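You operate a simulated robot arm through the tools that you are given. There is no shell and no other tool. Be economical: measure what you need, move in short steps, check, and stop when the job is done.

The job below is to be done with a simulated two-armed robot. You get a single attempt, and the scene is never put back.

Task
Take the blue foam block two and put it on top of the white three metre carton. Then put the bead dish one on the choke cover. Then put the puck four in the tray marked old. Do these in the order given.

Only the result counts: the job must be done as asked and must still hold three seconds after the hand-in. Knocking over, shifting, dropping, spilling or breaking anything else fails it. Lids that push on must go on centred and level and be pressed home; caps that screw on are set level and turned clockwise until they are tight.

Robot
Two 7-joint arms with two-finger parallel grippers on one trunk, on a base that drives. Base frame: it is fixed to the floor where the robot stands at the start and does not move with it; the origin is under the middle of the robot, x ahead of it, y to its left, z up. Readings come in m, degrees, newtons and seconds.
The left shoulder is at the start at [0.049, 0.168, 0.882], the right one opposite. With the tool pointing down near the work surface each hand reaches from about 0.1 to 0.64 m from the robot's upright axis, wherever it stands, measured 20 degrees to its own side. Places, roughly: choke cover [0.5, -2.25, 1]; puck four [-0.5, -2.25, 1]; tray marked OLD [0.8, -2.4, 0.9]. Payload 1.57 kg a hand.
Tool frame (each hand has its own): the origin (TCP) lies between the finger pads and is the grasp point; the fingertips stand 0.03 m ahead of it; z points along the fingers, y is the line along which they close. Largest opening 0.08 m; finger width 0.017, thickness 0.012; the body of the gripper, 0.04 by 0.082 m, starts 0.08 m behind the TCP.
Orientation is that of the tool frame in the base frame, as [roll, pitch, yaw] about the fixed x, y, z axes, in that order (R = Rz(yaw) Ry(pitch) Rx(roll)). With the fingers straight down and closing along the base's y, the tool's x points along the base's -x, its y along +y and its z along -z.

Tools
- The arms move only by the tool servo_tool. It takes "left_moves", "right_moves" or both (then of equal length, played together; a hand with none holds still); each is a list that holds one entry, the list of rows, each a list of 7 numbers: the turn, a rotation vector about the tool's x, y, z in units of 120 degrees (1.0 is 120 degrees), then the shift along the tool's x, y, z in units of 100 mm (1.0 is 100 mm), then the opening, from 0 (shut) to 1 (fully open). In form: [[[ax, ay, az, dx, dy, dz, gripper], ...]]. A call has 1 to 12 rows; each row is the pose to reach, as a shift and turn from the pose commanded when the call began, along the tool's axes at that moment. A call with a number of a shift or a turn outside -1 to 1 is refused whole. Each row takes 0.2 s and may step no farther than 0.05 m and 8.6 degrees from the row before; otherwise, or with a gripper value out of range, the whole call is refused. A pose out of reach is approached as far as the arm can. The call stops where the force on the tool passes 40 N (or 10 N more than at its start, if that is more) or the arm is blocked; 0.2 s more then pass. Each finger travels about 0.045 m/s and halts on what it meets, pressing with about 37 N; the grip force reading is that of the motor and also rises with nothing between the fingers. The clock runs only during rows and for 0.2 s after the last one: add rows that repeat a pose to give the fingers time. The reply holds the time, the measured pose of the TCP, the force on the tool along the base axes, the opening and the grip force, in the units named above and with some noise, with the torque about the TCP (base axes, N m) and any sound that the robot's microphone picked up.
- Cameras (640 x 400 px; columns grow to the right, rows downward): "scene" is now at [0.1098, 0.0297, 1.0671]; the picture's right is [0.40, -0.92, 0.00], its down [-0.73, -0.31, -0.61] and it looks along [0.56, 0.24, -0.79] (base axes); focal length 296 px, centre (320, 200). "left" rides on the left gripper at [0.072, 0.007, -0.122] in its tool frame; the picture's right is [-0.09, 1.00, 0.00], its down [-0.84, -0.08, -0.54] and it looks along [-0.54, -0.05, 0.84] (tool axes); focal length 238 px, centre (320, 200). "right" rides on the right gripper at [0.072, -0.007, -0.122] in its tool frame; the picture's right is [0.09, 1.00, 0.00], its down [-0.84, 0.08, -0.54] and it looks along [-0.54, 0.05, 0.84] (tool axes); focal length 238 px, centre (320, 200). There is no depth. A picture from a camera that has moved, and an enlarged one, comes with that camera's place and axes in the base frame and with its lens.
- camera(camera): a new picture of that camera. No time passes.
- move_column(by): slides the trunk up (or, below 0, down) by that many m; the arms and the scene camera ride with it, the base frame stays. It gives what a move gives, with no picture.
- drive_base(legs): drives the robot by 1 to 6 legs, each [ahead, left, turn to the left] in m, m and degrees, along the robot's own axes; the way and the turn of a leg run together, so that a leg with both is an arc; at most 1.5 m and 180 degrees a leg. The arms and the cameras ride along, it lands a little off, and it stops where it bumps. It gives what a move gives.
- head_to(pan, tilt): turns the head with the scene camera to pan (to the left, within 80 degrees either way) and tilt (down, from -29 to 69), counted from straight ahead of the robot. It gives what a move gives.
- close_up(camera, box): a new picture of the part [left, top, right, bottom] of that camera's present view, enlarged. No time passes.
- sign_off(): hands the job in; it is judged then, once.

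Work in short steps. Places have to be worked out from the pictures, the camera data and where the tool is seen: move nearer, look again, correct. Check each grasp and each placing, and mend what went wrong. You have 165 turns and 138 pictures in all, those below and enlarged ones among them. Open the grippers and draw the arms clear of the work before you hand the job in, unless the task says otherwise; then end with one line.

The tools are called after "Request:" as name(argument=value, ...) on one line, values as JSON. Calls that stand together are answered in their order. servo_tool: Moves the arms, as the interface text tells. Its arguments: {"type":"object","properties":{"left_moves":{"type":"array"},"right_moves":{"type":"array"}},"required":[]} The other tools are called the same way: move_column (by) slides the trunk up or down; drive_base (legs) drives the base; head_to (pan, tilt) turns the head that bears the scene camera; camera (camera) takes a picture; close_up (camera, box) takes an enlarged picture of a part of a camera's view; sign_off () hands the job in.

At the start:

```text
clock: 0.0
left_position: [0.2764, 0.3053, 0.6945]
left_ee_rot: [-180.0, 0.1, 180.0]
left_ft_force: [0.3, 0.0, 0.7]
left_moment: [0.04, -0.01, -0.03]
left_opening: 0.0801
left_gripper_force: 0.1
right_position: [0.2829, 0.0184, 0.6858]
right_ee_rot: [-180.0, 0.1, 180.0]
right_ft_force: [-0.7, -1.3, 0.8]
right_moment: [0.03, 0.02, 0.01]
right_opening: 0.08
right_gripper_force: 0.0
trunk travel left (down, up): [-0.05, 0.393]
robot x, y, heading: [-0.0054, -0.0034, -0.1]
head pan, tilt: [23.4, 52.3]
```

scene: 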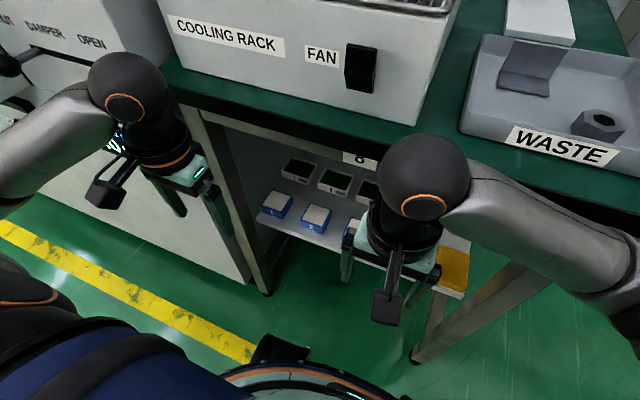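
right: 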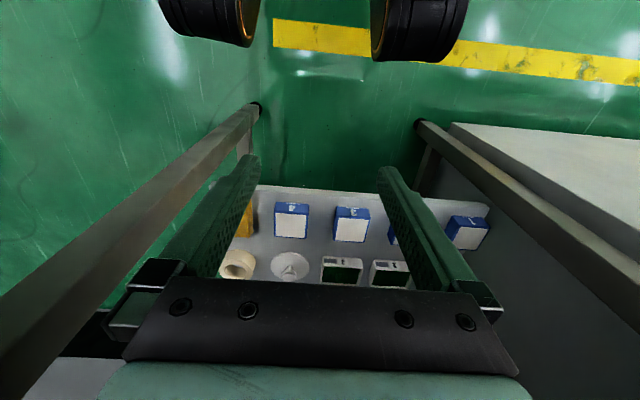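
left: 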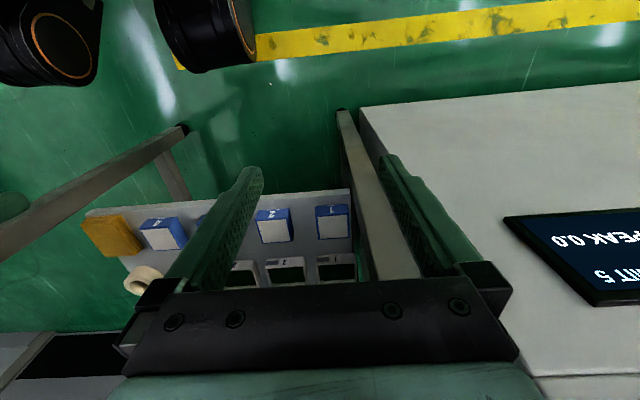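

The blue blocks and white cartons sit on a low shelf under the bench. I'll enlarge the views to read the labels.

Request:
close_up(camera="scene", box=[240, 130, 480, 300])

Request:
close_up(camera="right", box=[200, 160, 520, 300])

Request:
close_up(camera="left", box=[70, 170, 370, 310])

```text
2.35 times, centred on (360, 215) of scene
camera zoom: at [0.1098, 0.0297, 1.0671], right [0.4, -0.92, 0.0], down [-0.73, -0.31, -0.61], along [0.56, 0.24, -0.79], focal length 698 px, centre (226, 165)
```

zoom: 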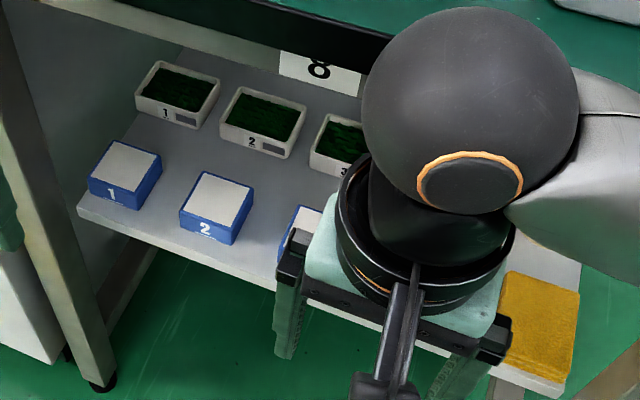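

```text
2.00 times, centred on (360, 230) of right
camera zoom: at [0.2104, 0.0126, 0.8079], right [-0.09, 1.0, 0.0], down [0.84, 0.08, 0.54], along [0.54, 0.05, -0.84], focal length 477 px, centre (240, 140)
```

zoom: 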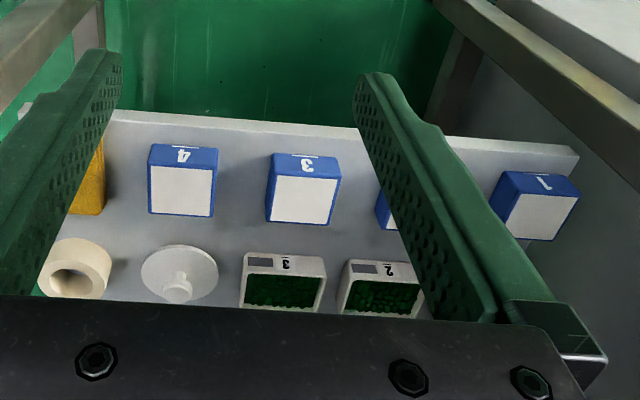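

```text
2.13 times, centred on (220, 240) of left
camera zoom: at [0.2036, 0.3107, 0.8151], right [0.09, 1.0, 0.0], down [0.84, -0.08, 0.54], along [0.54, -0.05, -0.84], focal length 508 px, centre (533, 115)
```

zoom: 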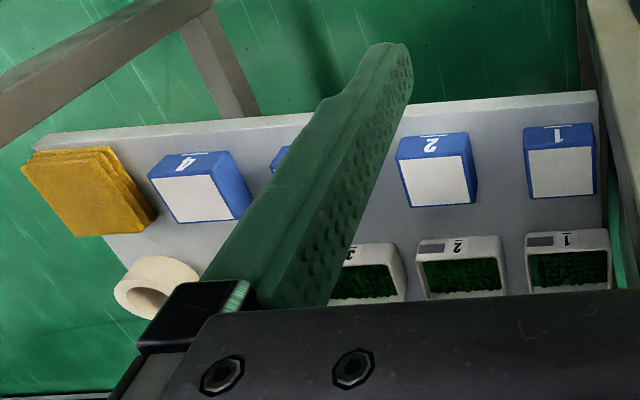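

Block 2 appears at about (0.485, 0.20), with its top near z = 0.473. I'll look around with the head to find the white 3 m carton and the other places.

Request:
head_to(pan=0, tilt=20)

Request:
camera(camera="scene")

Request:
head_to(pan=-75, tilt=15)

Request:
camera(camera="scene")

Request:
head_to(pan=75, tilt=15)

Request:
camera(camera="scene")

```text
clock: 1.0
left_position: [0.2752, 0.3045, 0.6944]
left_ee_rot: [179.9, 0.0, 179.9]
left_ft_force: [-0.2, 0.1, -0.4]
left_moment: [-0.01, -0.03, -0.05]
left_opening: 0.0798
left_gripper_force: 0.1
right_position: [0.2832, 0.0185, 0.6839]
right_ee_rot: [-180.0, 0.1, -179.9]
right_ft_force: [-0.2, -0.6, 0.0]
right_moment: [-0.01, 0.02, -0.01]
right_opening: 0.08
right_gripper_force: 0.1
trunk travel left (down, up): [-0.05, 0.393]
robot x, y, heading: [-0.0019, -0.0035, 0.3]
head pan, tilt: [0.0, 20.0]
```

```text
131 pictures are left
camera scene: at [0.1343, -0.0001, 1.1158], right [0.0, -1.0, 0.0], down [-0.34, 0.0, -0.94], along [0.94, 0.0, -0.34], focal length 296 px, centre (320, 200)
```

scene: 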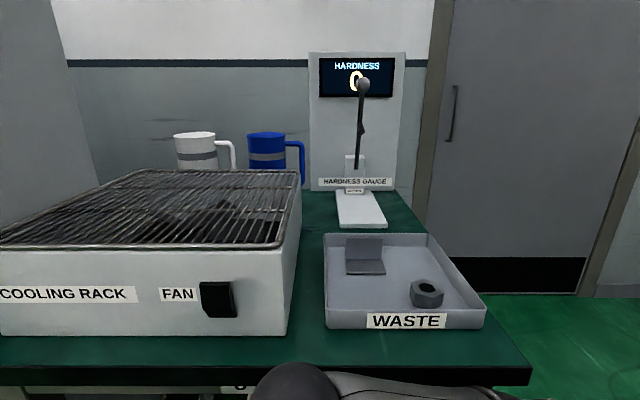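

```text
clock: 2.5
left_position: [0.2759, 0.3045, 0.6935]
left_ee_rot: [179.9, 0.1, -180.0]
left_ft_force: [0.0, 0.0, 0.0]
left_moment: [-0.04, 0.0, 0.04]
left_opening: 0.0803
left_gripper_force: 0.0
right_position: [0.2826, 0.0195, 0.6843]
right_ee_rot: [180.0, 0.1, -179.9]
right_ft_force: [0.0, -0.5, 0.4]
right_moment: [0.0, 0.04, -0.02]
right_opening: 0.08
right_gripper_force: 0.0
trunk travel left (down, up): [-0.05, 0.393]
robot x, y, heading: [-0.0001, -0.0011, -0.1]
head pan, tilt: [-75.0, 15.0]
```

```text
130 pictures are left
camera scene: at [0.0654, -0.0903, 1.1239], right [-0.97, -0.26, 0.0], down [-0.07, 0.25, -0.97], along [0.25, -0.93, -0.26], focal length 296 px, centre (320, 200)
```

scene: 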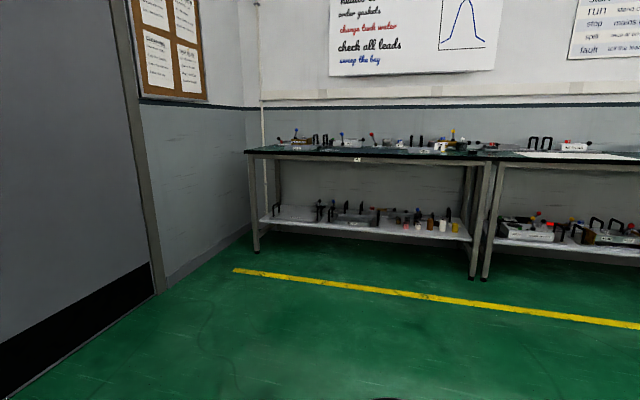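

```text
clock: 4.8
left_position: [0.276, 0.305, 0.6938]
left_ee_rot: [180.0, 0.1, 180.0]
left_ft_force: [-0.7, 0.7, 0.8]
left_moment: [-0.04, 0.02, -0.02]
left_opening: 0.0799
left_gripper_force: 0.0
right_position: [0.2826, 0.02, 0.6855]
right_ee_rot: [179.9, 0.1, -180.0]
right_ft_force: [-0.1, 0.4, 0.0]
right_moment: [-0.02, 0.0, -0.01]
right_opening: 0.0803
right_gripper_force: 0.0
trunk travel left (down, up): [-0.05, 0.393]
robot x, y, heading: [0.0011, 0.0002, -0.0]
head pan, tilt: [75.0, 15.0]
```

```text
129 pictures are left
camera scene: at [0.0654, 0.0901, 1.1239], right [0.97, -0.26, 0.0], down [-0.07, -0.25, -0.97], along [0.25, 0.93, -0.26], focal length 296 px, centre (320, 200)
```

scene: 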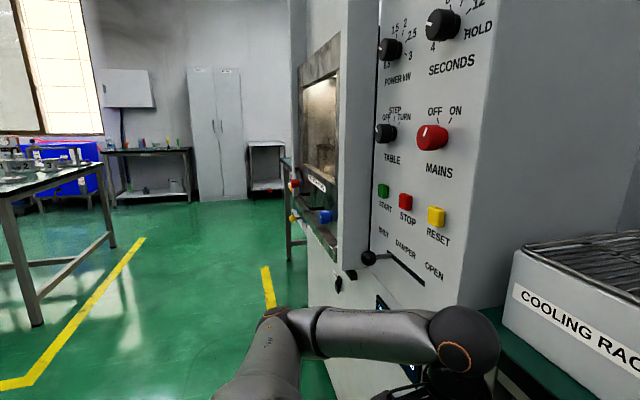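

A bench stands on the right at y ≈ -2.3, holding many items. I'll zoom in there and pan slightly.

Request:
head_to(pan=-80, tilt=15)

Request:
close_up(camera="scene", box=[220, 120, 420, 245])

Request:
close_up(camera="scene", box=[400, 120, 600, 245])

Request:
close_up(camera="scene", box=[540, 120, 640, 245])

```text
clock: 7.2
left_position: [0.2755, 0.3042, 0.6936]
left_ee_rot: [-179.9, 0.1, 179.9]
left_ft_force: [0.7, 0.6, -0.3]
left_moment: [-0.03, 0.0, 0.01]
left_opening: 0.0802
left_gripper_force: 0.0
right_position: [0.2828, 0.0184, 0.6854]
right_ee_rot: [180.0, 0.0, -179.9]
right_ft_force: [-0.1, 1.1, -0.1]
right_moment: [0.0, -0.01, 0.0]
right_opening: 0.0801
right_gripper_force: 0.1
trunk travel left (down, up): [-0.05, 0.393]
robot x, y, heading: [-0.0036, 0.0011, 0.2]
head pan, tilt: [-80.0, 15.0]
```

```text
3.20 times, centred on (320, 182) of scene
camera zoom: at [0.0574, -0.0921, 1.1239], right [-0.98, -0.17, 0.0], down [-0.04, 0.25, -0.97], along [0.17, -0.95, -0.26], focal length 949 px, centre (320, 256)
```

zoom: 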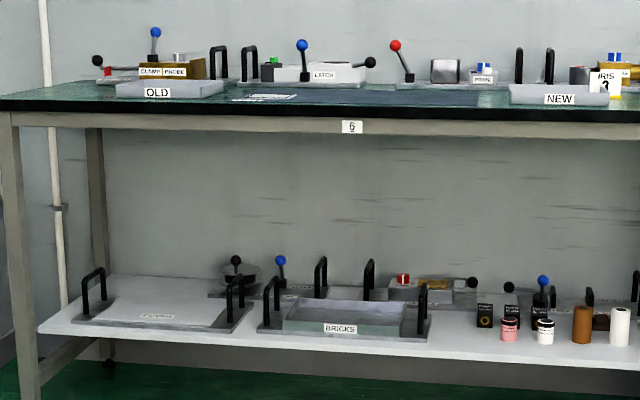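

```text
3.20 times, centred on (500, 182) of scene
camera zoom: at [0.0574, -0.0921, 1.1239], right [-0.98, -0.17, 0.0], down [-0.04, 0.25, -0.97], along [0.17, -0.95, -0.26], focal length 949 px, centre (-256, 256)
```

zoom: 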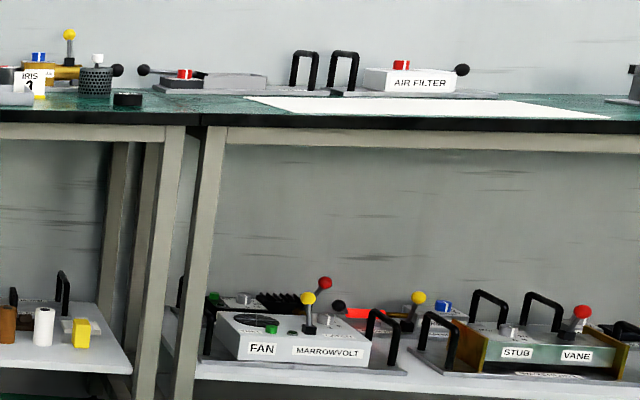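

```text
3.20 times, centred on (590, 182) of scene
camera zoom: at [0.0574, -0.0921, 1.1239], right [-0.98, -0.17, 0.0], down [-0.04, 0.25, -0.97], along [0.17, -0.95, -0.26], focal length 949 px, centre (-544, 256)
```

zoom: 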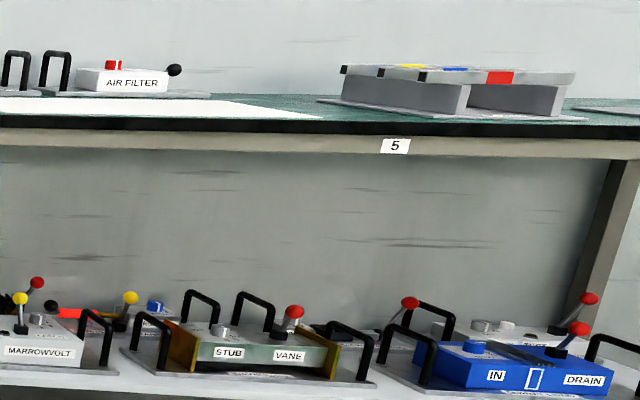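

Now I'll zoom on the left part of the room to look for cartons.

Request:
head_to(pan=80, tilt=15)

Request:
close_up(camera="scene", box=[0, 120, 320, 320])

Request:
drive_base(legs=[[-0.3, 0, 0]])

Request:
head_to(pan=15, tilt=35)

Request:
camera(camera="scene")

```text
clock: 9.7
left_position: [0.275, 0.3035, 0.6942]
left_ee_rot: [180.0, 0.2, 179.9]
left_ft_force: [0.0, 0.1, -0.2]
left_moment: [0.0, -0.02, 0.0]
left_opening: 0.0802
left_gripper_force: 0.1
right_position: [0.2824, 0.0181, 0.6862]
right_ee_rot: [180.0, 0.0, -180.0]
right_ft_force: [-0.5, 0.8, -0.3]
right_moment: [-0.04, 0.01, -0.01]
right_opening: 0.0798
right_gripper_force: 0.1
trunk travel left (down, up): [-0.05, 0.393]
robot x, y, heading: [-0.0029, -0.0007, -0.1]
head pan, tilt: [80.0, 15.0]
```

```text
2.00 times, centred on (160, 220) of scene
camera zoom: at [0.0574, 0.0919, 1.1239], right [0.98, -0.17, 0.0], down [-0.04, -0.25, -0.97], along [0.17, 0.95, -0.26], focal length 593 px, centre (640, 160)
```

zoom: 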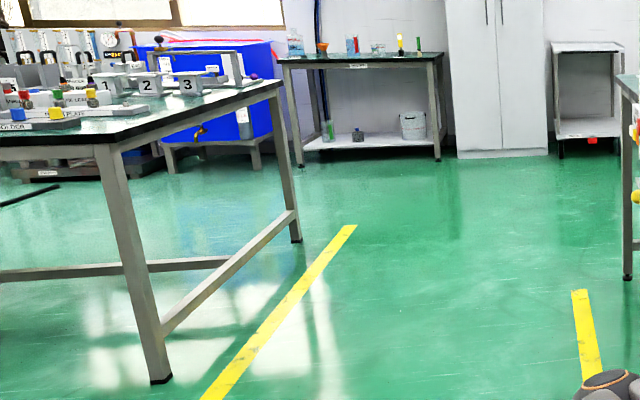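

```text
clock: 11.7
left_position: [-0.0246, 0.3031, 0.6929]
left_ee_rot: [180.0, 0.0, 179.7]
left_ft_force: [-0.4, 0.6, 0.1]
left_moment: [0.01, 0.02, 0.0]
left_opening: 0.0798
left_gripper_force: 0.0
right_position: [-0.0183, 0.018, 0.6846]
right_ee_rot: [180.0, 0.0, 179.8]
right_ft_force: [-0.9, 0.3, -0.2]
right_moment: [0.02, -0.01, 0.0]
right_opening: 0.08
right_gripper_force: 0.1
trunk travel left (down, up): [-0.05, 0.393]
robot x, y, heading: [-0.3026, -0.0, -0.3]
head pan, tilt: [80.0, 15.0]
```

```text
clock: 13.1
left_position: [-0.0236, 0.3032, 0.6943]
left_ee_rot: [-180.0, 0.0, 179.8]
left_ft_force: [0.4, -0.4, -0.4]
left_moment: [0.01, 0.02, 0.0]
left_opening: 0.0799
left_gripper_force: 0.2
right_position: [-0.0175, 0.0195, 0.6849]
right_ee_rot: [-179.9, 0.1, 179.8]
right_ft_force: [-0.4, -0.4, -0.6]
right_moment: [0.04, 0.0, 0.05]
right_opening: 0.0797
right_gripper_force: 0.0
trunk travel left (down, up): [-0.05, 0.393]
robot x, y, heading: [-0.3021, -0.0008, -0.0]
head pan, tilt: [15.0, 35.0]
```

```text
124 pictures are left
camera scene: at [-0.1743, 0.0229, 1.0919], right [0.26, -0.97, 0.0], down [-0.55, -0.15, -0.82], along [0.79, 0.21, -0.57], focal length 296 px, centre (320, 200)
```

scene: 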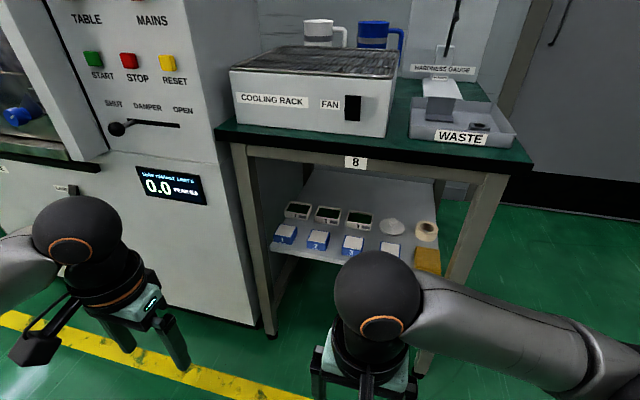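

No carton here. I'll turn to see behind the robot.

Request:
drive_base(legs=[[0, 0, 150]])

Request:
head_to(pan=-30, tilt=15)

Request:
camera(camera="scene")

Request:
head_to(pan=50, tilt=15)

Request:
camera(camera="scene")

```text
clock: 19.8
left_position: [-0.6865, -0.1427, 0.6932]
left_ee_rot: [180.0, -0.1, -27.4]
left_ft_force: [-0.1, 0.1, 0.4]
left_moment: [0.0, -0.04, 0.02]
left_opening: 0.0802
left_gripper_force: 0.0
right_position: [-0.5623, 0.1139, 0.6853]
right_ee_rot: [-179.9, 0.0, -27.5]
right_ft_force: [0.6, 0.0, 0.0]
right_moment: [0.01, 0.02, 0.01]
right_opening: 0.0798
right_gripper_force: 0.1
trunk travel left (down, up): [-0.05, 0.393]
robot x, y, heading: [-0.3006, 0.0017, 152.7]
head pan, tilt: [15.0, 35.0]
```

```text
clock: 20.9
left_position: [-0.6876, -0.1418, 0.6926]
left_ee_rot: [180.0, 0.0, -27.4]
left_ft_force: [0.0, 0.4, 0.4]
left_moment: [0.0, -0.05, 0.02]
left_opening: 0.0802
left_gripper_force: 0.0
right_position: [-0.5629, 0.1142, 0.6847]
right_ee_rot: [180.0, 0.0, -27.4]
right_ft_force: [-0.1, -0.1, -0.1]
right_moment: [-0.01, -0.01, -0.02]
right_opening: 0.0799
right_gripper_force: 0.0
trunk travel left (down, up): [-0.05, 0.393]
robot x, y, heading: [-0.3005, 0.0016, 152.5]
head pan, tilt: [-30.0, 15.0]
```

```text
123 pictures are left
camera scene: at [-0.3853, 0.0977, 1.1238], right [0.84, 0.54, 0.0], down [0.14, -0.22, -0.97], along [-0.52, 0.81, -0.26], focal length 296 px, centre (320, 200)
```

scene: 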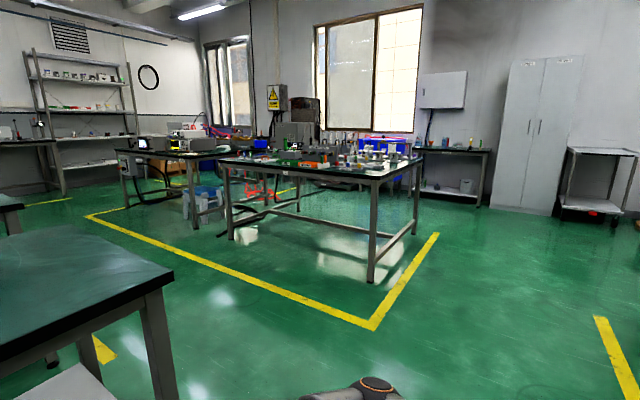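

```text
clock: 22.4
left_position: [-0.6867, -0.1422, 0.6937]
left_ee_rot: [-179.9, 0.0, -27.5]
left_ft_force: [0.4, 0.4, -0.1]
left_moment: [0.0, 0.01, 0.03]
left_opening: 0.0797
left_gripper_force: 0.1
right_position: [-0.5625, 0.1153, 0.6847]
right_ee_rot: [180.0, 0.0, -27.4]
right_ft_force: [-0.1, 0.3, 0.4]
right_moment: [-0.01, 0.02, 0.01]
right_opening: 0.0799
right_gripper_force: 0.1
trunk travel left (down, up): [-0.05, 0.393]
robot x, y, heading: [-0.2957, 0.0012, 152.5]
head pan, tilt: [50.0, 15.0]
```

```text
122 pictures are left
camera scene: at [-0.4212, -0.0168, 1.1239], right [-0.38, 0.92, 0.0], down [0.24, 0.1, -0.97], along [-0.89, -0.37, -0.26], focal length 296 px, centre (320, 200)
```

scene: 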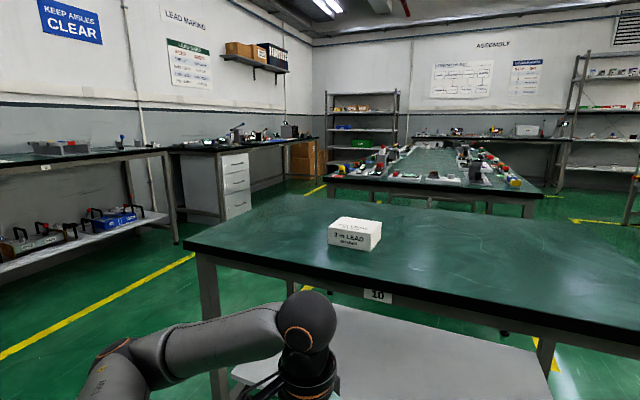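

A white carton stands on table 10; I'll read it, and check table 10 and other cartons.

Request:
close_up(camera="scene", box=[300, 200, 420, 275])

Request:
close_up(camera="scene", box=[310, 60, 640, 260])

Request:
head_to(pan=20, tilt=35)

Request:
camera(camera="scene")

```text
5.33 times, centred on (360, 238) of scene
camera zoom: at [-0.4212, -0.0168, 1.1239], right [-0.38, 0.92, 0.0], down [0.24, 0.1, -0.97], along [-0.89, -0.37, -0.26], focal length 1581 px, centre (107, 0)
```

zoom: 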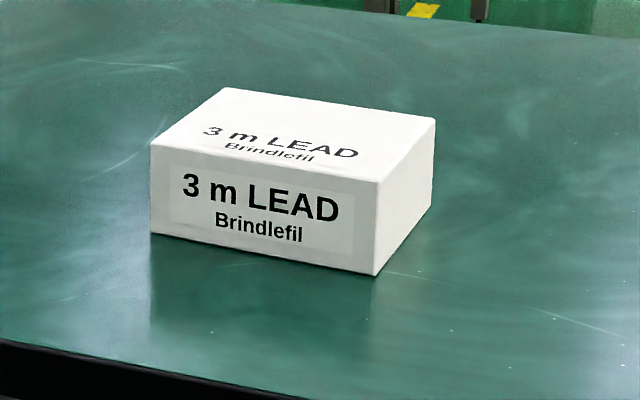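

```text
1.94 times, centred on (475, 160) of scene
camera zoom: at [-0.4212, -0.0168, 1.1239], right [-0.38, 0.92, 0.0], down [0.24, 0.1, -0.97], along [-0.89, -0.37, -0.26], focal length 575 px, centre (19, 278)
```

zoom: 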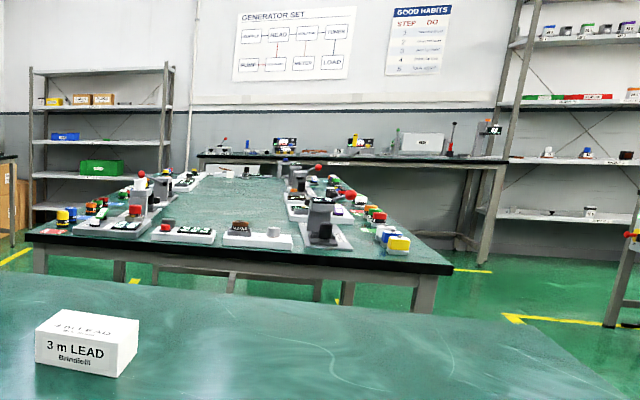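

```text
clock: 23.4
left_position: [-0.6864, -0.1419, 0.6935]
left_ee_rot: [179.9, -0.1, -27.4]
left_ft_force: [0.0, 0.3, 0.4]
left_moment: [0.0, 0.02, -0.01]
left_opening: 0.0803
left_gripper_force: 0.0
right_position: [-0.5631, 0.1148, 0.6863]
right_ee_rot: [-180.0, 0.0, -27.4]
right_ft_force: [-0.2, 0.1, 0.5]
right_moment: [-0.01, -0.01, 0.02]
right_opening: 0.08
right_gripper_force: 0.0
trunk travel left (down, up): [-0.05, 0.393]
robot x, y, heading: [-0.3007, 0.0009, 152.4]
head pan, tilt: [20.0, 35.0]
```

```text
119 pictures are left
camera scene: at [-0.4223, 0.0303, 1.0919], right [0.13, 0.99, 0.0], down [0.57, -0.07, -0.82], along [-0.81, 0.11, -0.57], focal length 296 px, centre (320, 200)
```

scene: 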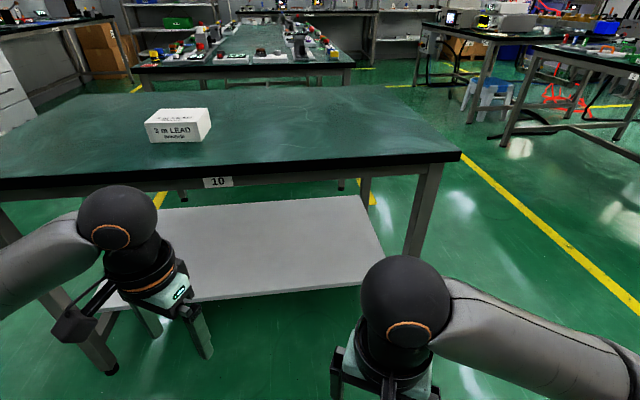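

The 3 m LEAD carton is on table 10 at about (-0.89, -0.13). I'll turn back to the shelf to fetch block 2.

Request:
drive_base(legs=[[0, 0, -152.5], [0.22, 0, 0]])

Request:
head_to(pan=18, tilt=48)

Request:
camera(camera="scene")

Request:
camera(camera="left")

```text
clock: 31.3
left_position: [0.1876, 0.3123, 0.6934]
left_ee_rot: [180.0, 0.0, -179.1]
left_ft_force: [0.4, -0.1, 0.6]
left_moment: [0.01, 0.0, -0.01]
left_opening: 0.0802
left_gripper_force: 0.1
right_position: [0.1998, 0.0273, 0.6845]
right_ee_rot: [-180.0, 0.0, -179.1]
right_ft_force: [-0.1, 0.4, -0.3]
right_moment: [0.0, 0.01, 0.01]
right_opening: 0.0803
right_gripper_force: 0.0
trunk travel left (down, up): [-0.05, 0.393]
robot x, y, heading: [-0.0842, 0.0034, 1.1]
head pan, tilt: [20.0, 35.0]
```

```text
clock: 32.0
left_position: [0.1877, 0.3127, 0.6935]
left_ee_rot: [179.9, 0.1, -179.1]
left_ft_force: [-0.4, 0.1, -0.6]
left_moment: [0.0, 0.04, -0.01]
left_opening: 0.08
left_gripper_force: 0.1
right_position: [0.1996, 0.0286, 0.6846]
right_ee_rot: [-180.0, 0.0, -179.2]
right_ft_force: [0.0, 0.4, 0.6]
right_moment: [-0.01, 0.01, 0.02]
right_opening: 0.08
right_gripper_force: 0.0
trunk travel left (down, up): [-0.05, 0.393]
robot x, y, heading: [-0.0849, 0.0038, 0.9]
head pan, tilt: [18.0, 48.0]
```

```text
118 pictures are left
camera scene: at [0.0331, 0.0303, 1.0729], right [0.32, -0.95, 0.0], down [-0.7, -0.24, -0.67], along [0.63, 0.22, -0.74], focal length 296 px, centre (320, 200)
```

scene: 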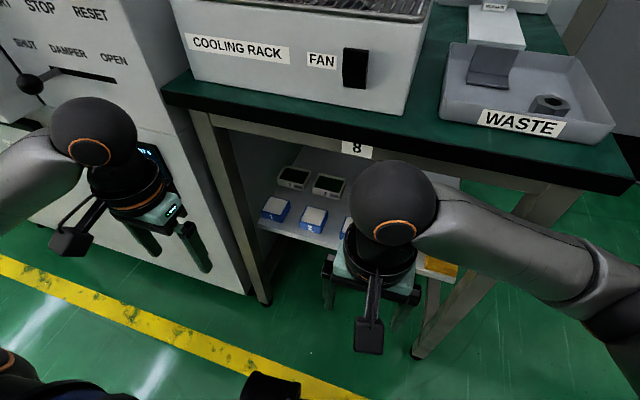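

```text
117 pictures are left
camera left: at [0.1158, 0.3181, 0.815], right [0.08, 1.0, 0.0], down [0.84, -0.06, 0.54], along [0.54, -0.04, -0.84], focal length 238 px, centre (320, 200)
```

left: 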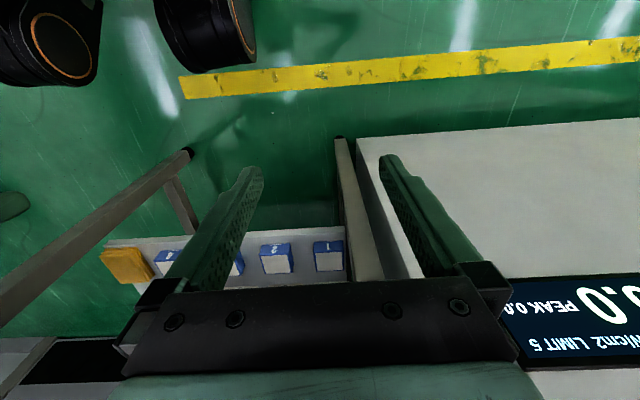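

I'll back off slightly, then tilt the left hand forward (about 48° from vertical) so that it can reach under the bench beam.

Request:
drive_base(legs=[[-0.08, 0, -0.9]])

Request:
servo_tool(left_moves=[[[0, -0.06, 0, -0.15, -0.15, 0.0, 1], [0, -0.12, 0, -0.3, -0.3, 0.0, 1], [0, -0.18, 0, -0.45, -0.45, 0, 1], [0, -0.24, 0, -0.6, -0.6, 0, 1], [0, -0.3, 0, -0.75, -0.75, 0, 1], [0, -0.36, 0, -0.9, -0.9, 0, 1], [0, -0.4, 0, -1, -1, 0, 1]]])

Request:
camera(camera="left")

Request:
camera(camera="scene")

```text
clock: 33.1
left_position: [0.1128, 0.3072, 0.6934]
left_ee_rot: [-180.0, 0.0, 180.0]
left_ft_force: [-0.1, 0.2, 0.3]
left_moment: [-0.04, -0.01, 0.02]
left_opening: 0.0798
left_gripper_force: 0.1
right_position: [0.1201, 0.0231, 0.6851]
right_ee_rot: [180.0, 0.0, 180.0]
right_ft_force: [-1.4, 0.0, 0.3]
right_moment: [0.02, 0.01, -0.02]
right_opening: 0.08
right_gripper_force: 0.0
trunk travel left (down, up): [-0.05, 0.393]
robot x, y, heading: [-0.1645, 0.0035, -0.0]
head pan, tilt: [18.0, 48.0]
```

```text
clock: 34.7
left_position: [0.25, 0.1987, 0.6838]
left_ee_rot: [-180.0, 48.0, -180.0]
left_ft_force: [0.3, 0.3, -0.1]
left_moment: [0.0, 0.03, -0.07]
left_opening: 0.0797
left_gripper_force: 0.1
left hand out of reach, approached as far as the arm can: row 2, 3, 4, 5, 6, 7
right_position: [0.1202, 0.0221, 0.6845]
right_ee_rot: [-180.0, 0.0, 180.0]
right_ft_force: [0.4, -0.5, 0.4]
right_moment: [0.01, 0.04, 0.03]
right_opening: 0.0799
right_gripper_force: 0.1
trunk travel left (down, up): [-0.05, 0.393]
robot x, y, heading: [-0.1652, 0.0026, 0.1]
head pan, tilt: [18.0, 48.0]
```

```text
116 pictures are left
camera left: at [0.1113, 0.2059, 0.7114], right [0.06, 1.0, 0.07], down [0.16, -0.08, 0.98], along [0.99, -0.05, -0.16], focal length 238 px, centre (320, 200)
```

left: 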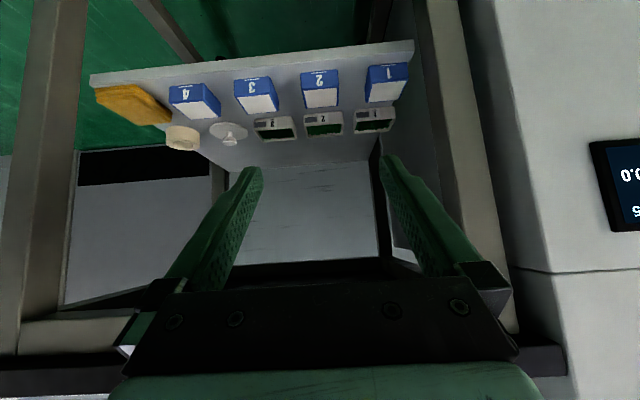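

```text
115 pictures are left
camera scene: at [-0.0465, 0.0278, 1.0729], right [0.31, -0.95, 0.0], down [-0.71, -0.23, -0.67], along [0.64, 0.21, -0.74], focal length 296 px, centre (320, 200)
```

scene: 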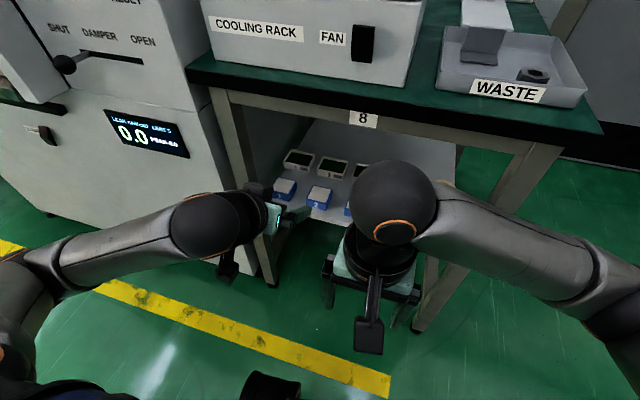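

The view into the shelf is clear (upside down). I'll zoom in for an accurate fix.

Request:
close_up(camera="left", box=[220, 40, 420, 165])

Request:
close_up(camera="scene", box=[250, 130, 410, 230])

```text
3.20 times, centred on (320, 102) of left
camera zoom: at [0.1113, 0.2059, 0.7114], right [0.06, 1.0, 0.07], down [0.16, -0.08, 0.98], along [0.99, -0.05, -0.16], focal length 763 px, centre (320, 512)
```

zoom: 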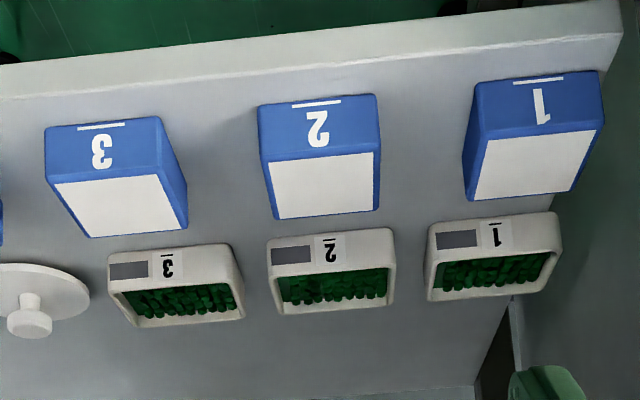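

```text
4.00 times, centred on (330, 180) of scene
camera zoom: at [-0.0465, 0.0278, 1.0729], right [0.31, -0.95, 0.0], down [-0.71, -0.23, -0.67], along [0.64, 0.21, -0.74], focal length 1186 px, centre (280, 280)
```

zoom: 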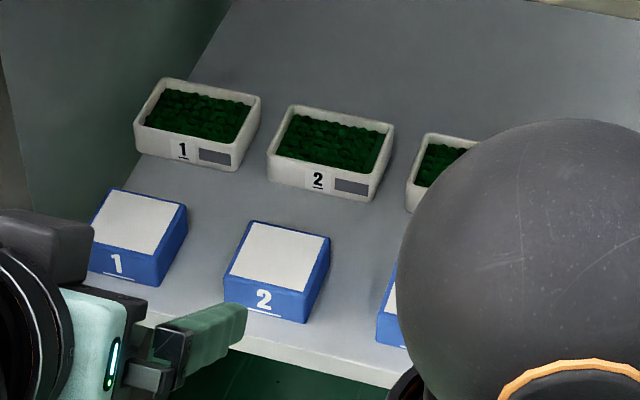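

Block 2 is 55×52×31 mm, centred at (0.481, 0.202) with its top at z ≈ 0.478 and the shelf at 0.447. The path runs almost straight along the tool z axis, about 0.31 m. I'll advance 0.2 m and look again.

Request:
servo_tool(left_moves=[[[0, 0, 0, 0, 0.01, 0.25, 1], [0, 0, 0, 0, 0.02, 0.5, 1], [0, 0, 0, 0, 0.03, 0.75, 1], [0, 0, 0, 0, 0.03, 1, 1]]])

Request:
servo_tool(left_moves=[[[0, 0, 0, 0, 0, 0.25, 1], [0, 0, 0, 0, 0, 0.5, 1], [0, 0, 0, 0, 0, 0.75, 1], [0, 0, 0, 0, 0, 1, 1]]])

Request:
camera(camera="left")

Request:
camera(camera="scene")

```text
clock: 35.7
left_position: [0.3242, 0.205, 0.6187]
left_ee_rot: [179.9, 48.0, 179.9]
left_ft_force: [0.4, -0.2, -0.4]
left_moment: [0.0, 0.01, -0.02]
left_opening: 0.0799
left_gripper_force: 0.1
right_position: [0.1199, 0.0226, 0.6846]
right_ee_rot: [179.9, 0.1, 179.9]
right_ft_force: [-0.4, 0.2, 0.2]
right_moment: [0.0, -0.02, 0.01]
right_opening: 0.08
right_gripper_force: 0.0
trunk travel left (down, up): [-0.05, 0.393]
robot x, y, heading: [-0.1612, 0.0023, -0.1]
head pan, tilt: [18.0, 48.0]
```

```text
clock: 36.7
left_position: [0.3977, 0.2034, 0.551]
left_ee_rot: [-179.9, 48.1, 179.9]
left_ft_force: [-0.5, 0.5, 0.1]
left_moment: [0.0, 0.0, -0.01]
left_opening: 0.0801
left_gripper_force: 0.0
right_position: [0.1198, 0.0219, 0.6854]
right_ee_rot: [-180.0, 0.0, 179.9]
right_ft_force: [0.1, 0.3, -0.1]
right_moment: [-0.01, 0.0, 0.0]
right_opening: 0.0798
right_gripper_force: 0.1
trunk travel left (down, up): [-0.05, 0.393]
robot x, y, heading: [-0.1641, 0.0034, -0.1]
head pan, tilt: [18.0, 48.0]
```

```text
112 pictures are left
camera left: at [0.2584, 0.2103, 0.5783], right [0.06, 1.0, 0.07], down [0.16, -0.08, 0.98], along [0.99, -0.05, -0.16], focal length 238 px, centre (320, 200)
```

left: 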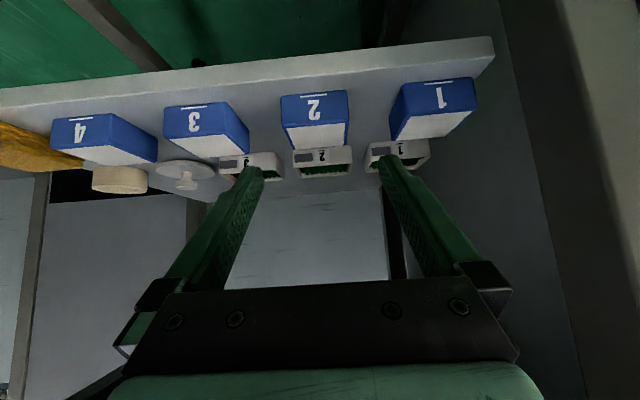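

```text
111 pictures are left
camera scene: at [-0.0466, 0.0278, 1.0729], right [0.31, -0.95, 0.0], down [-0.71, -0.23, -0.67], along [0.64, 0.21, -0.74], focal length 296 px, centre (320, 200)
```

scene: 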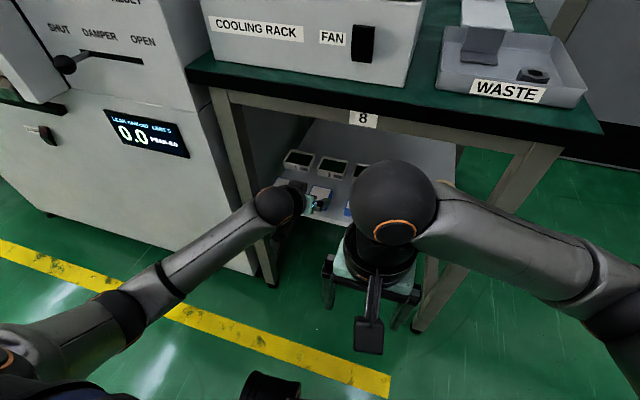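

The alignment is confirmed: the block's y edges are at 0.1735 and 0.229. I'll move in the remaining 0.112 m and close.

Request:
servo_tool(left_moves=[[[0, 0, 0, 0, 0, 0.25, 1], [0, 0, 0, 0, -0.01, 0.5, 1], [0, 0, 0, 0, -0.015, 0.75, 1], [0, 0, 0, 0, -0.015, 1, 1]]])

Request:
servo_tool(left_moves=[[[0, 0, 0, 0, 0, 0.06, 1], [0, 0, 0, 0, 0, 0.11, 1], [0, 0, 0, 0, 0, 0.11, 0.5], [0, 0, 0, 0, 0, 0.11, 0.5], [0, 0, 0, 0, 0, 0.11, 0.5]]])

Request:
camera(camera="left")

```text
clock: 37.7
left_position: [0.4726, 0.2023, 0.4841]
left_ee_rot: [-180.0, 48.0, 179.9]
left_ft_force: [1.1, 0.7, 0.1]
left_moment: [0.01, -0.01, 0.02]
left_opening: 0.0798
left_gripper_force: 0.1
right_position: [0.1201, 0.0215, 0.6855]
right_ee_rot: [179.9, 0.0, -180.0]
right_ft_force: [-0.6, -0.3, 0.7]
right_moment: [0.03, 0.01, 0.02]
right_opening: 0.0799
right_gripper_force: 0.1
trunk travel left (down, up): [-0.05, 0.393]
robot x, y, heading: [-0.1647, 0.0043, -0.2]
head pan, tilt: [18.0, 48.0]
```

```text
clock: 38.9
left_position: [0.4799, 0.2027, 0.4784]
left_ee_rot: [-179.9, 48.0, 180.0]
left_ft_force: [0.6, 0.3, 1.4]
left_moment: [0.03, 0.02, 0.0]
left_opening: 0.0583
left_gripper_force: 27.8
right_position: [0.1193, 0.0225, 0.6842]
right_ee_rot: [180.0, 0.0, 180.0]
right_ft_force: [0.4, 0.6, 0.1]
right_moment: [0.02, 0.0, -0.01]
right_opening: 0.08
right_gripper_force: 0.1
trunk travel left (down, up): [-0.05, 0.393]
robot x, y, heading: [-0.1614, 0.0036, 0.0]
head pan, tilt: [18.0, 48.0]
```

```text
110 pictures are left
camera left: at [0.3414, 0.2085, 0.5053], right [0.06, 1.0, 0.07], down [0.16, -0.08, 0.98], along [0.99, -0.05, -0.16], focal length 238 px, centre (320, 200)
```

left: 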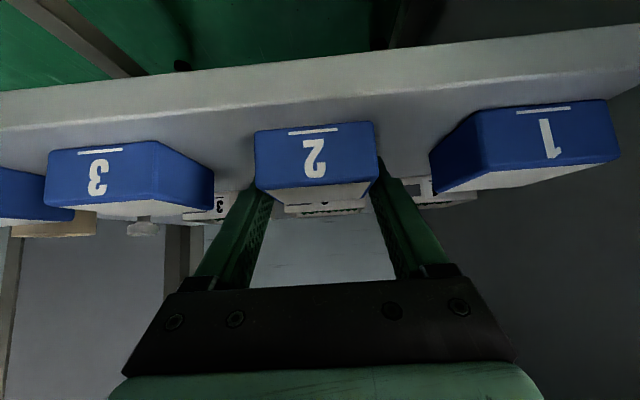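

The fingers are on the block. I'll tighten a little, then lift about 3 cm straight up, staying well below the beam.

Request:
servo_tool(left_moves=[[[0, 0, 0, 0, 0, 0, 0.3], [0, 0, 0, 0, 0, 0, 0.3], [0, 0, 0, -0.15, 0, -0.13, 0.3], [0, 0, 0, -0.3, 0, -0.27, 0.3]]])

Request:
camera(camera="left")

```text
clock: 39.9
left_position: [0.4788, 0.2016, 0.517]
left_ee_rot: [179.9, 48.0, -180.0]
left_ft_force: [-0.3, 0.4, -0.5]
left_moment: [0.0, 0.01, -0.01]
left_opening: 0.058
left_gripper_force: 36.9
right_position: [0.1193, 0.0226, 0.6857]
right_ee_rot: [-180.0, 0.0, -180.0]
right_ft_force: [0.2, -1.4, 0.0]
right_moment: [0.03, -0.01, -0.01]
right_opening: 0.08
right_gripper_force: 0.0
trunk travel left (down, up): [-0.05, 0.393]
robot x, y, heading: [-0.1654, 0.0042, 0.3]
head pan, tilt: [18.0, 48.0]
```

```text
109 pictures are left
camera left: at [0.3412, 0.2088, 0.5448], right [0.06, 1.0, 0.07], down [0.16, -0.08, 0.98], along [0.99, -0.05, -0.16], focal length 238 px, centre (320, 200)
```

left: 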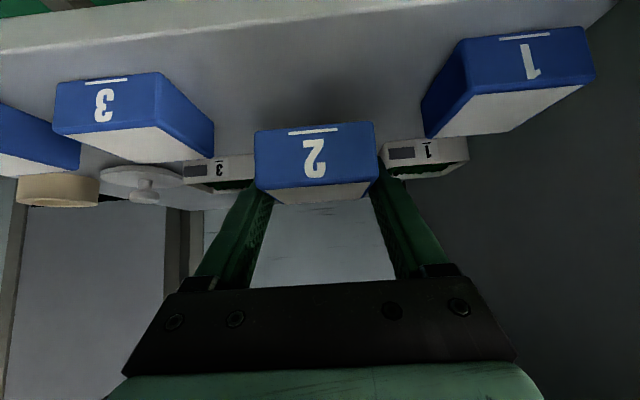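

Block 2 is held and level. I'll back out, retract the arm and turn towards table 10.

Request:
drive_base(legs=[[-0.15, 0, 0]])

Request:
servo_tool(left_moves=[[[0, 0, 0, 0, 0, -0.25, 0.3], [0, 0, 0, 0, 0, -0.5, 0.3], [0, 0, 0, 0, 0, -0.75, 0.3], [0, 0, 0, 0, 0, -1, 0.3]]])

Request:
servo_tool(left_moves=[[[0, 0, 0, 0, 0, -0.25, 0.3], [0, 0, 0, 0, 0, -0.5, 0.3], [0, 0, 0, 0, 0, -0.75, 0.3], [0, 0, 0, 0, 0, -0.9, 0.3]]])

Request:
camera(camera="left")

```text
clock: 41.2
left_position: [0.3283, 0.2033, 0.5164]
left_ee_rot: [179.9, 47.9, 180.0]
left_ft_force: [-0.4, -0.8, 0.7]
left_moment: [0.03, -0.03, -0.01]
left_opening: 0.0584
left_gripper_force: 37.0
right_position: [-0.0325, 0.0236, 0.6851]
right_ee_rot: [180.0, 0.0, -179.9]
right_ft_force: [0.6, 0.1, -0.5]
right_moment: [0.04, -0.02, -0.01]
right_opening: 0.0801
right_gripper_force: 0.0
trunk travel left (down, up): [-0.05, 0.393]
robot x, y, heading: [-0.3169, 0.003, -0.0]
head pan, tilt: [18.0, 48.0]
```

```text
clock: 42.2
left_position: [0.2536, 0.2034, 0.5841]
left_ee_rot: [-180.0, 48.0, 180.0]
left_ft_force: [0.1, -0.7, -0.1]
left_moment: [0.0, 0.0, 0.0]
left_opening: 0.0584
left_gripper_force: 36.8
right_position: [-0.0319, 0.0231, 0.6842]
right_ee_rot: [-180.0, 0.1, -180.0]
right_ft_force: [0.3, 0.5, -0.1]
right_moment: [0.01, -0.04, 0.01]
right_opening: 0.0798
right_gripper_force: 0.1
trunk travel left (down, up): [-0.05, 0.393]
robot x, y, heading: [-0.3155, 0.001, -0.1]
head pan, tilt: [18.0, 48.0]
```

```text
clock: 43.2
left_position: [0.1857, 0.2015, 0.6449]
left_ee_rot: [179.8, 48.1, 180.0]
left_ft_force: [0.2, 0.0, -0.9]
left_moment: [-0.03, -0.02, -0.01]
left_opening: 0.0582
left_gripper_force: 37.4
right_position: [-0.0315, 0.0226, 0.6839]
right_ee_rot: [-180.0, 0.0, -179.9]
right_ft_force: [1.1, -0.4, 0.0]
right_moment: [-0.02, -0.02, -0.02]
right_opening: 0.0799
right_gripper_force: 0.0
trunk travel left (down, up): [-0.05, 0.393]
robot x, y, heading: [-0.3144, 0.0036, 0.2]
head pan, tilt: [18.0, 48.0]
```

```text
108 pictures are left
camera left: at [0.0479, 0.2082, 0.6719], right [0.06, 1.0, 0.07], down [0.16, -0.08, 0.98], along [0.99, -0.05, -0.16], focal length 238 px, centre (320, 200)
```

left: 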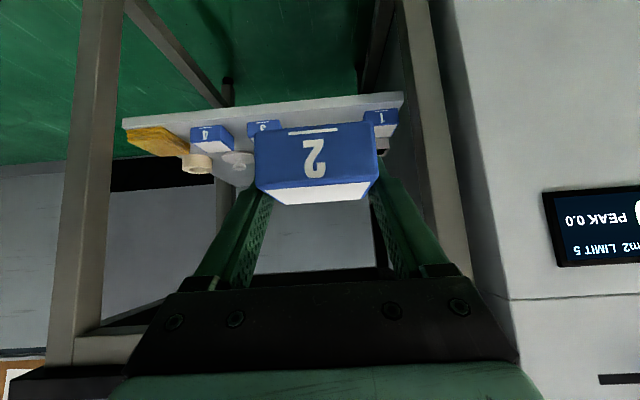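

I'll raise the trunk and turn left to face table 10.

Request:
move_column(by=0.38)

Request:
drive_base(legs=[[0, 0, 178]])

Request:
head_to(pan=-5, tilt=45)

Request:
camera(camera="scene")

Request:
camera(camera="left")

Request:
camera(camera="right")

```text
clock: 46.9
left_position: [0.1872, 0.2015, 1.0235]
left_ee_rot: [180.0, 48.0, -179.9]
left_ft_force: [0.2, 0.4, 0.0]
left_moment: [-0.01, 0.01, 0.02]
left_opening: 0.0582
left_gripper_force: 36.4
right_position: [-0.0314, 0.0228, 1.0653]
right_ee_rot: [180.0, 0.0, -179.9]
right_ft_force: [0.1, 1.0, -0.3]
right_moment: [-0.04, -0.02, 0.0]
right_opening: 0.08
right_gripper_force: 0.1
trunk travel left (down, up): [-0.43, 0.013]
robot x, y, heading: [-0.3141, 0.0073, 0.1]
head pan, tilt: [18.0, 48.0]
```

```text
clock: 54.4
left_position: [-0.8362, -0.1392, 1.0241]
left_ee_rot: [180.0, 48.0, -6.1]
left_ft_force: [0.0, -0.6, -0.7]
left_moment: [-0.01, 0.01, -0.04]
left_opening: 0.0584
left_gripper_force: 36.4
right_position: [-0.5998, 0.0159, 1.065]
right_ee_rot: [180.0, -0.1, -6.0]
right_ft_force: [0.0, 0.1, 0.1]
right_moment: [-0.02, -0.01, 0.0]
right_opening: 0.08
right_gripper_force: 0.0
trunk travel left (down, up): [-0.43, 0.013]
robot x, y, heading: [-0.3159, 0.0034, 173.8]
head pan, tilt: [18.0, 48.0]
```

```text
clock: 55.3
left_position: [-0.8359, -0.1401, 1.0239]
left_ee_rot: [179.9, 48.1, -6.1]
left_ft_force: [-0.5, 0.5, -0.5]
left_moment: [-0.03, 0.02, -0.05]
left_opening: 0.0583
left_gripper_force: 37.1
right_position: [-0.5999, 0.015, 1.0643]
right_ee_rot: [180.0, 0.1, -6.0]
right_ft_force: [-0.6, 0.2, 0.1]
right_moment: [-0.03, 0.01, -0.01]
right_opening: 0.0803
right_gripper_force: 0.0
trunk travel left (down, up): [-0.43, 0.013]
robot x, y, heading: [-0.3186, 0.0001, 173.9]
head pan, tilt: [-5.0, 45.0]
```

```text
107 pictures are left
camera scene: at [-0.433, 0.0234, 1.457], right [0.19, 0.98, 0.0], down [0.69, -0.14, -0.71], along [-0.69, 0.14, -0.71], focal length 296 px, centre (320, 200)
```

scene: 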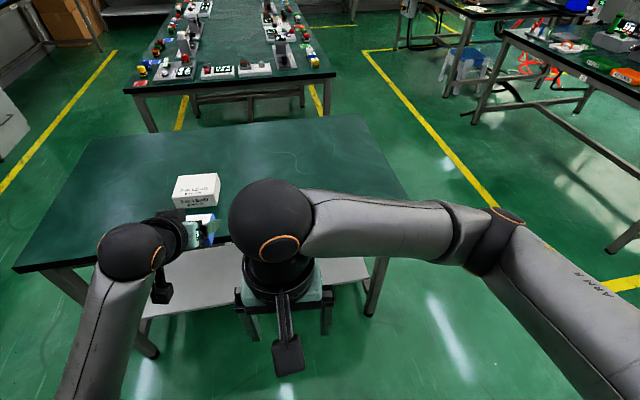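

```text
106 pictures are left
camera left: at [-0.6989, -0.1609, 1.0518], right [-0.17, -0.98, 0.07], down [-0.15, 0.09, 0.98], along [-0.97, 0.15, -0.16], focal length 238 px, centre (320, 200)
```

left: 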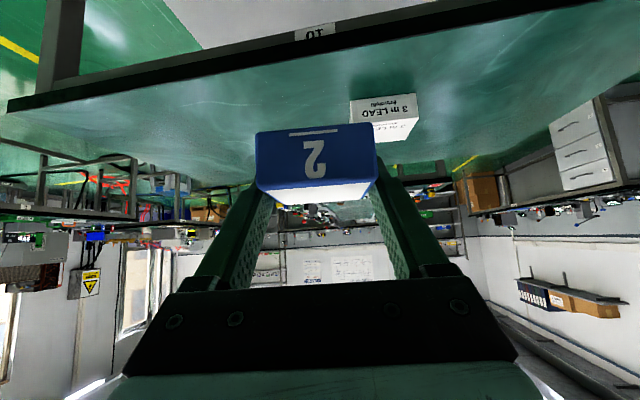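

```text
105 pictures are left
camera right: at [-0.5278, 0.0146, 1.1877], right [-0.01, -1.0, 0.0], down [-0.84, 0.01, 0.54], along [-0.54, 0.01, -0.84], focal length 238 px, centre (320, 200)
```

right: 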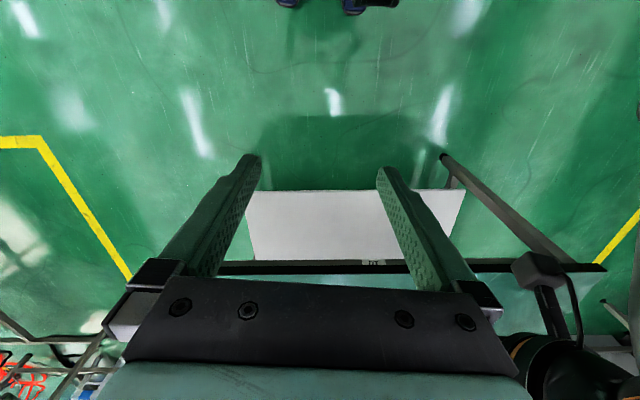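

Both cameras see the carton. I'll zoom in on it to triangulate.

Request:
close_up(camera="scene", box=[140, 160, 260, 235])

Request:
close_up(camera="left", box=[330, 75, 450, 150])

```text
5.33 times, centred on (200, 198) of scene
camera zoom: at [-0.433, 0.0234, 1.457], right [0.19, 0.98, 0.0], down [0.69, -0.14, -0.71], along [-0.69, 0.14, -0.71], focal length 1581 px, centre (960, 213)
```

zoom: 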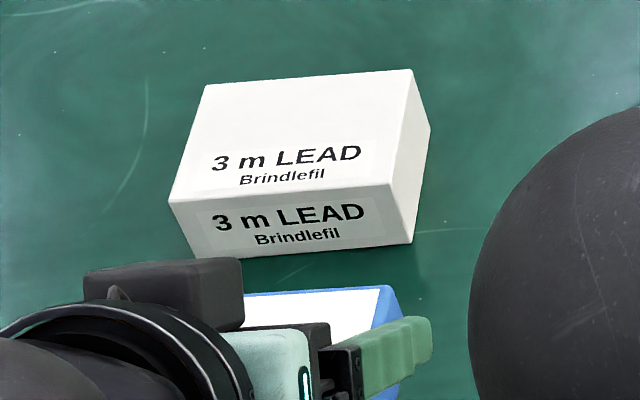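

```text
5.33 times, centred on (390, 112) of left
camera zoom: at [-0.6989, -0.1609, 1.0518], right [-0.17, -0.98, 0.07], down [-0.15, 0.09, 0.98], along [-0.97, 0.15, -0.16], focal length 1271 px, centre (-53, 667)
```

zoom: 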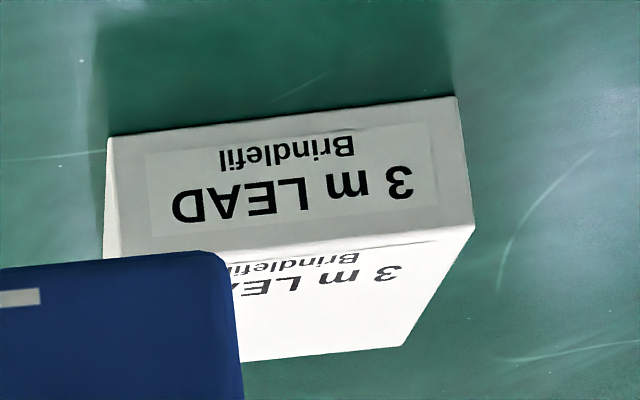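

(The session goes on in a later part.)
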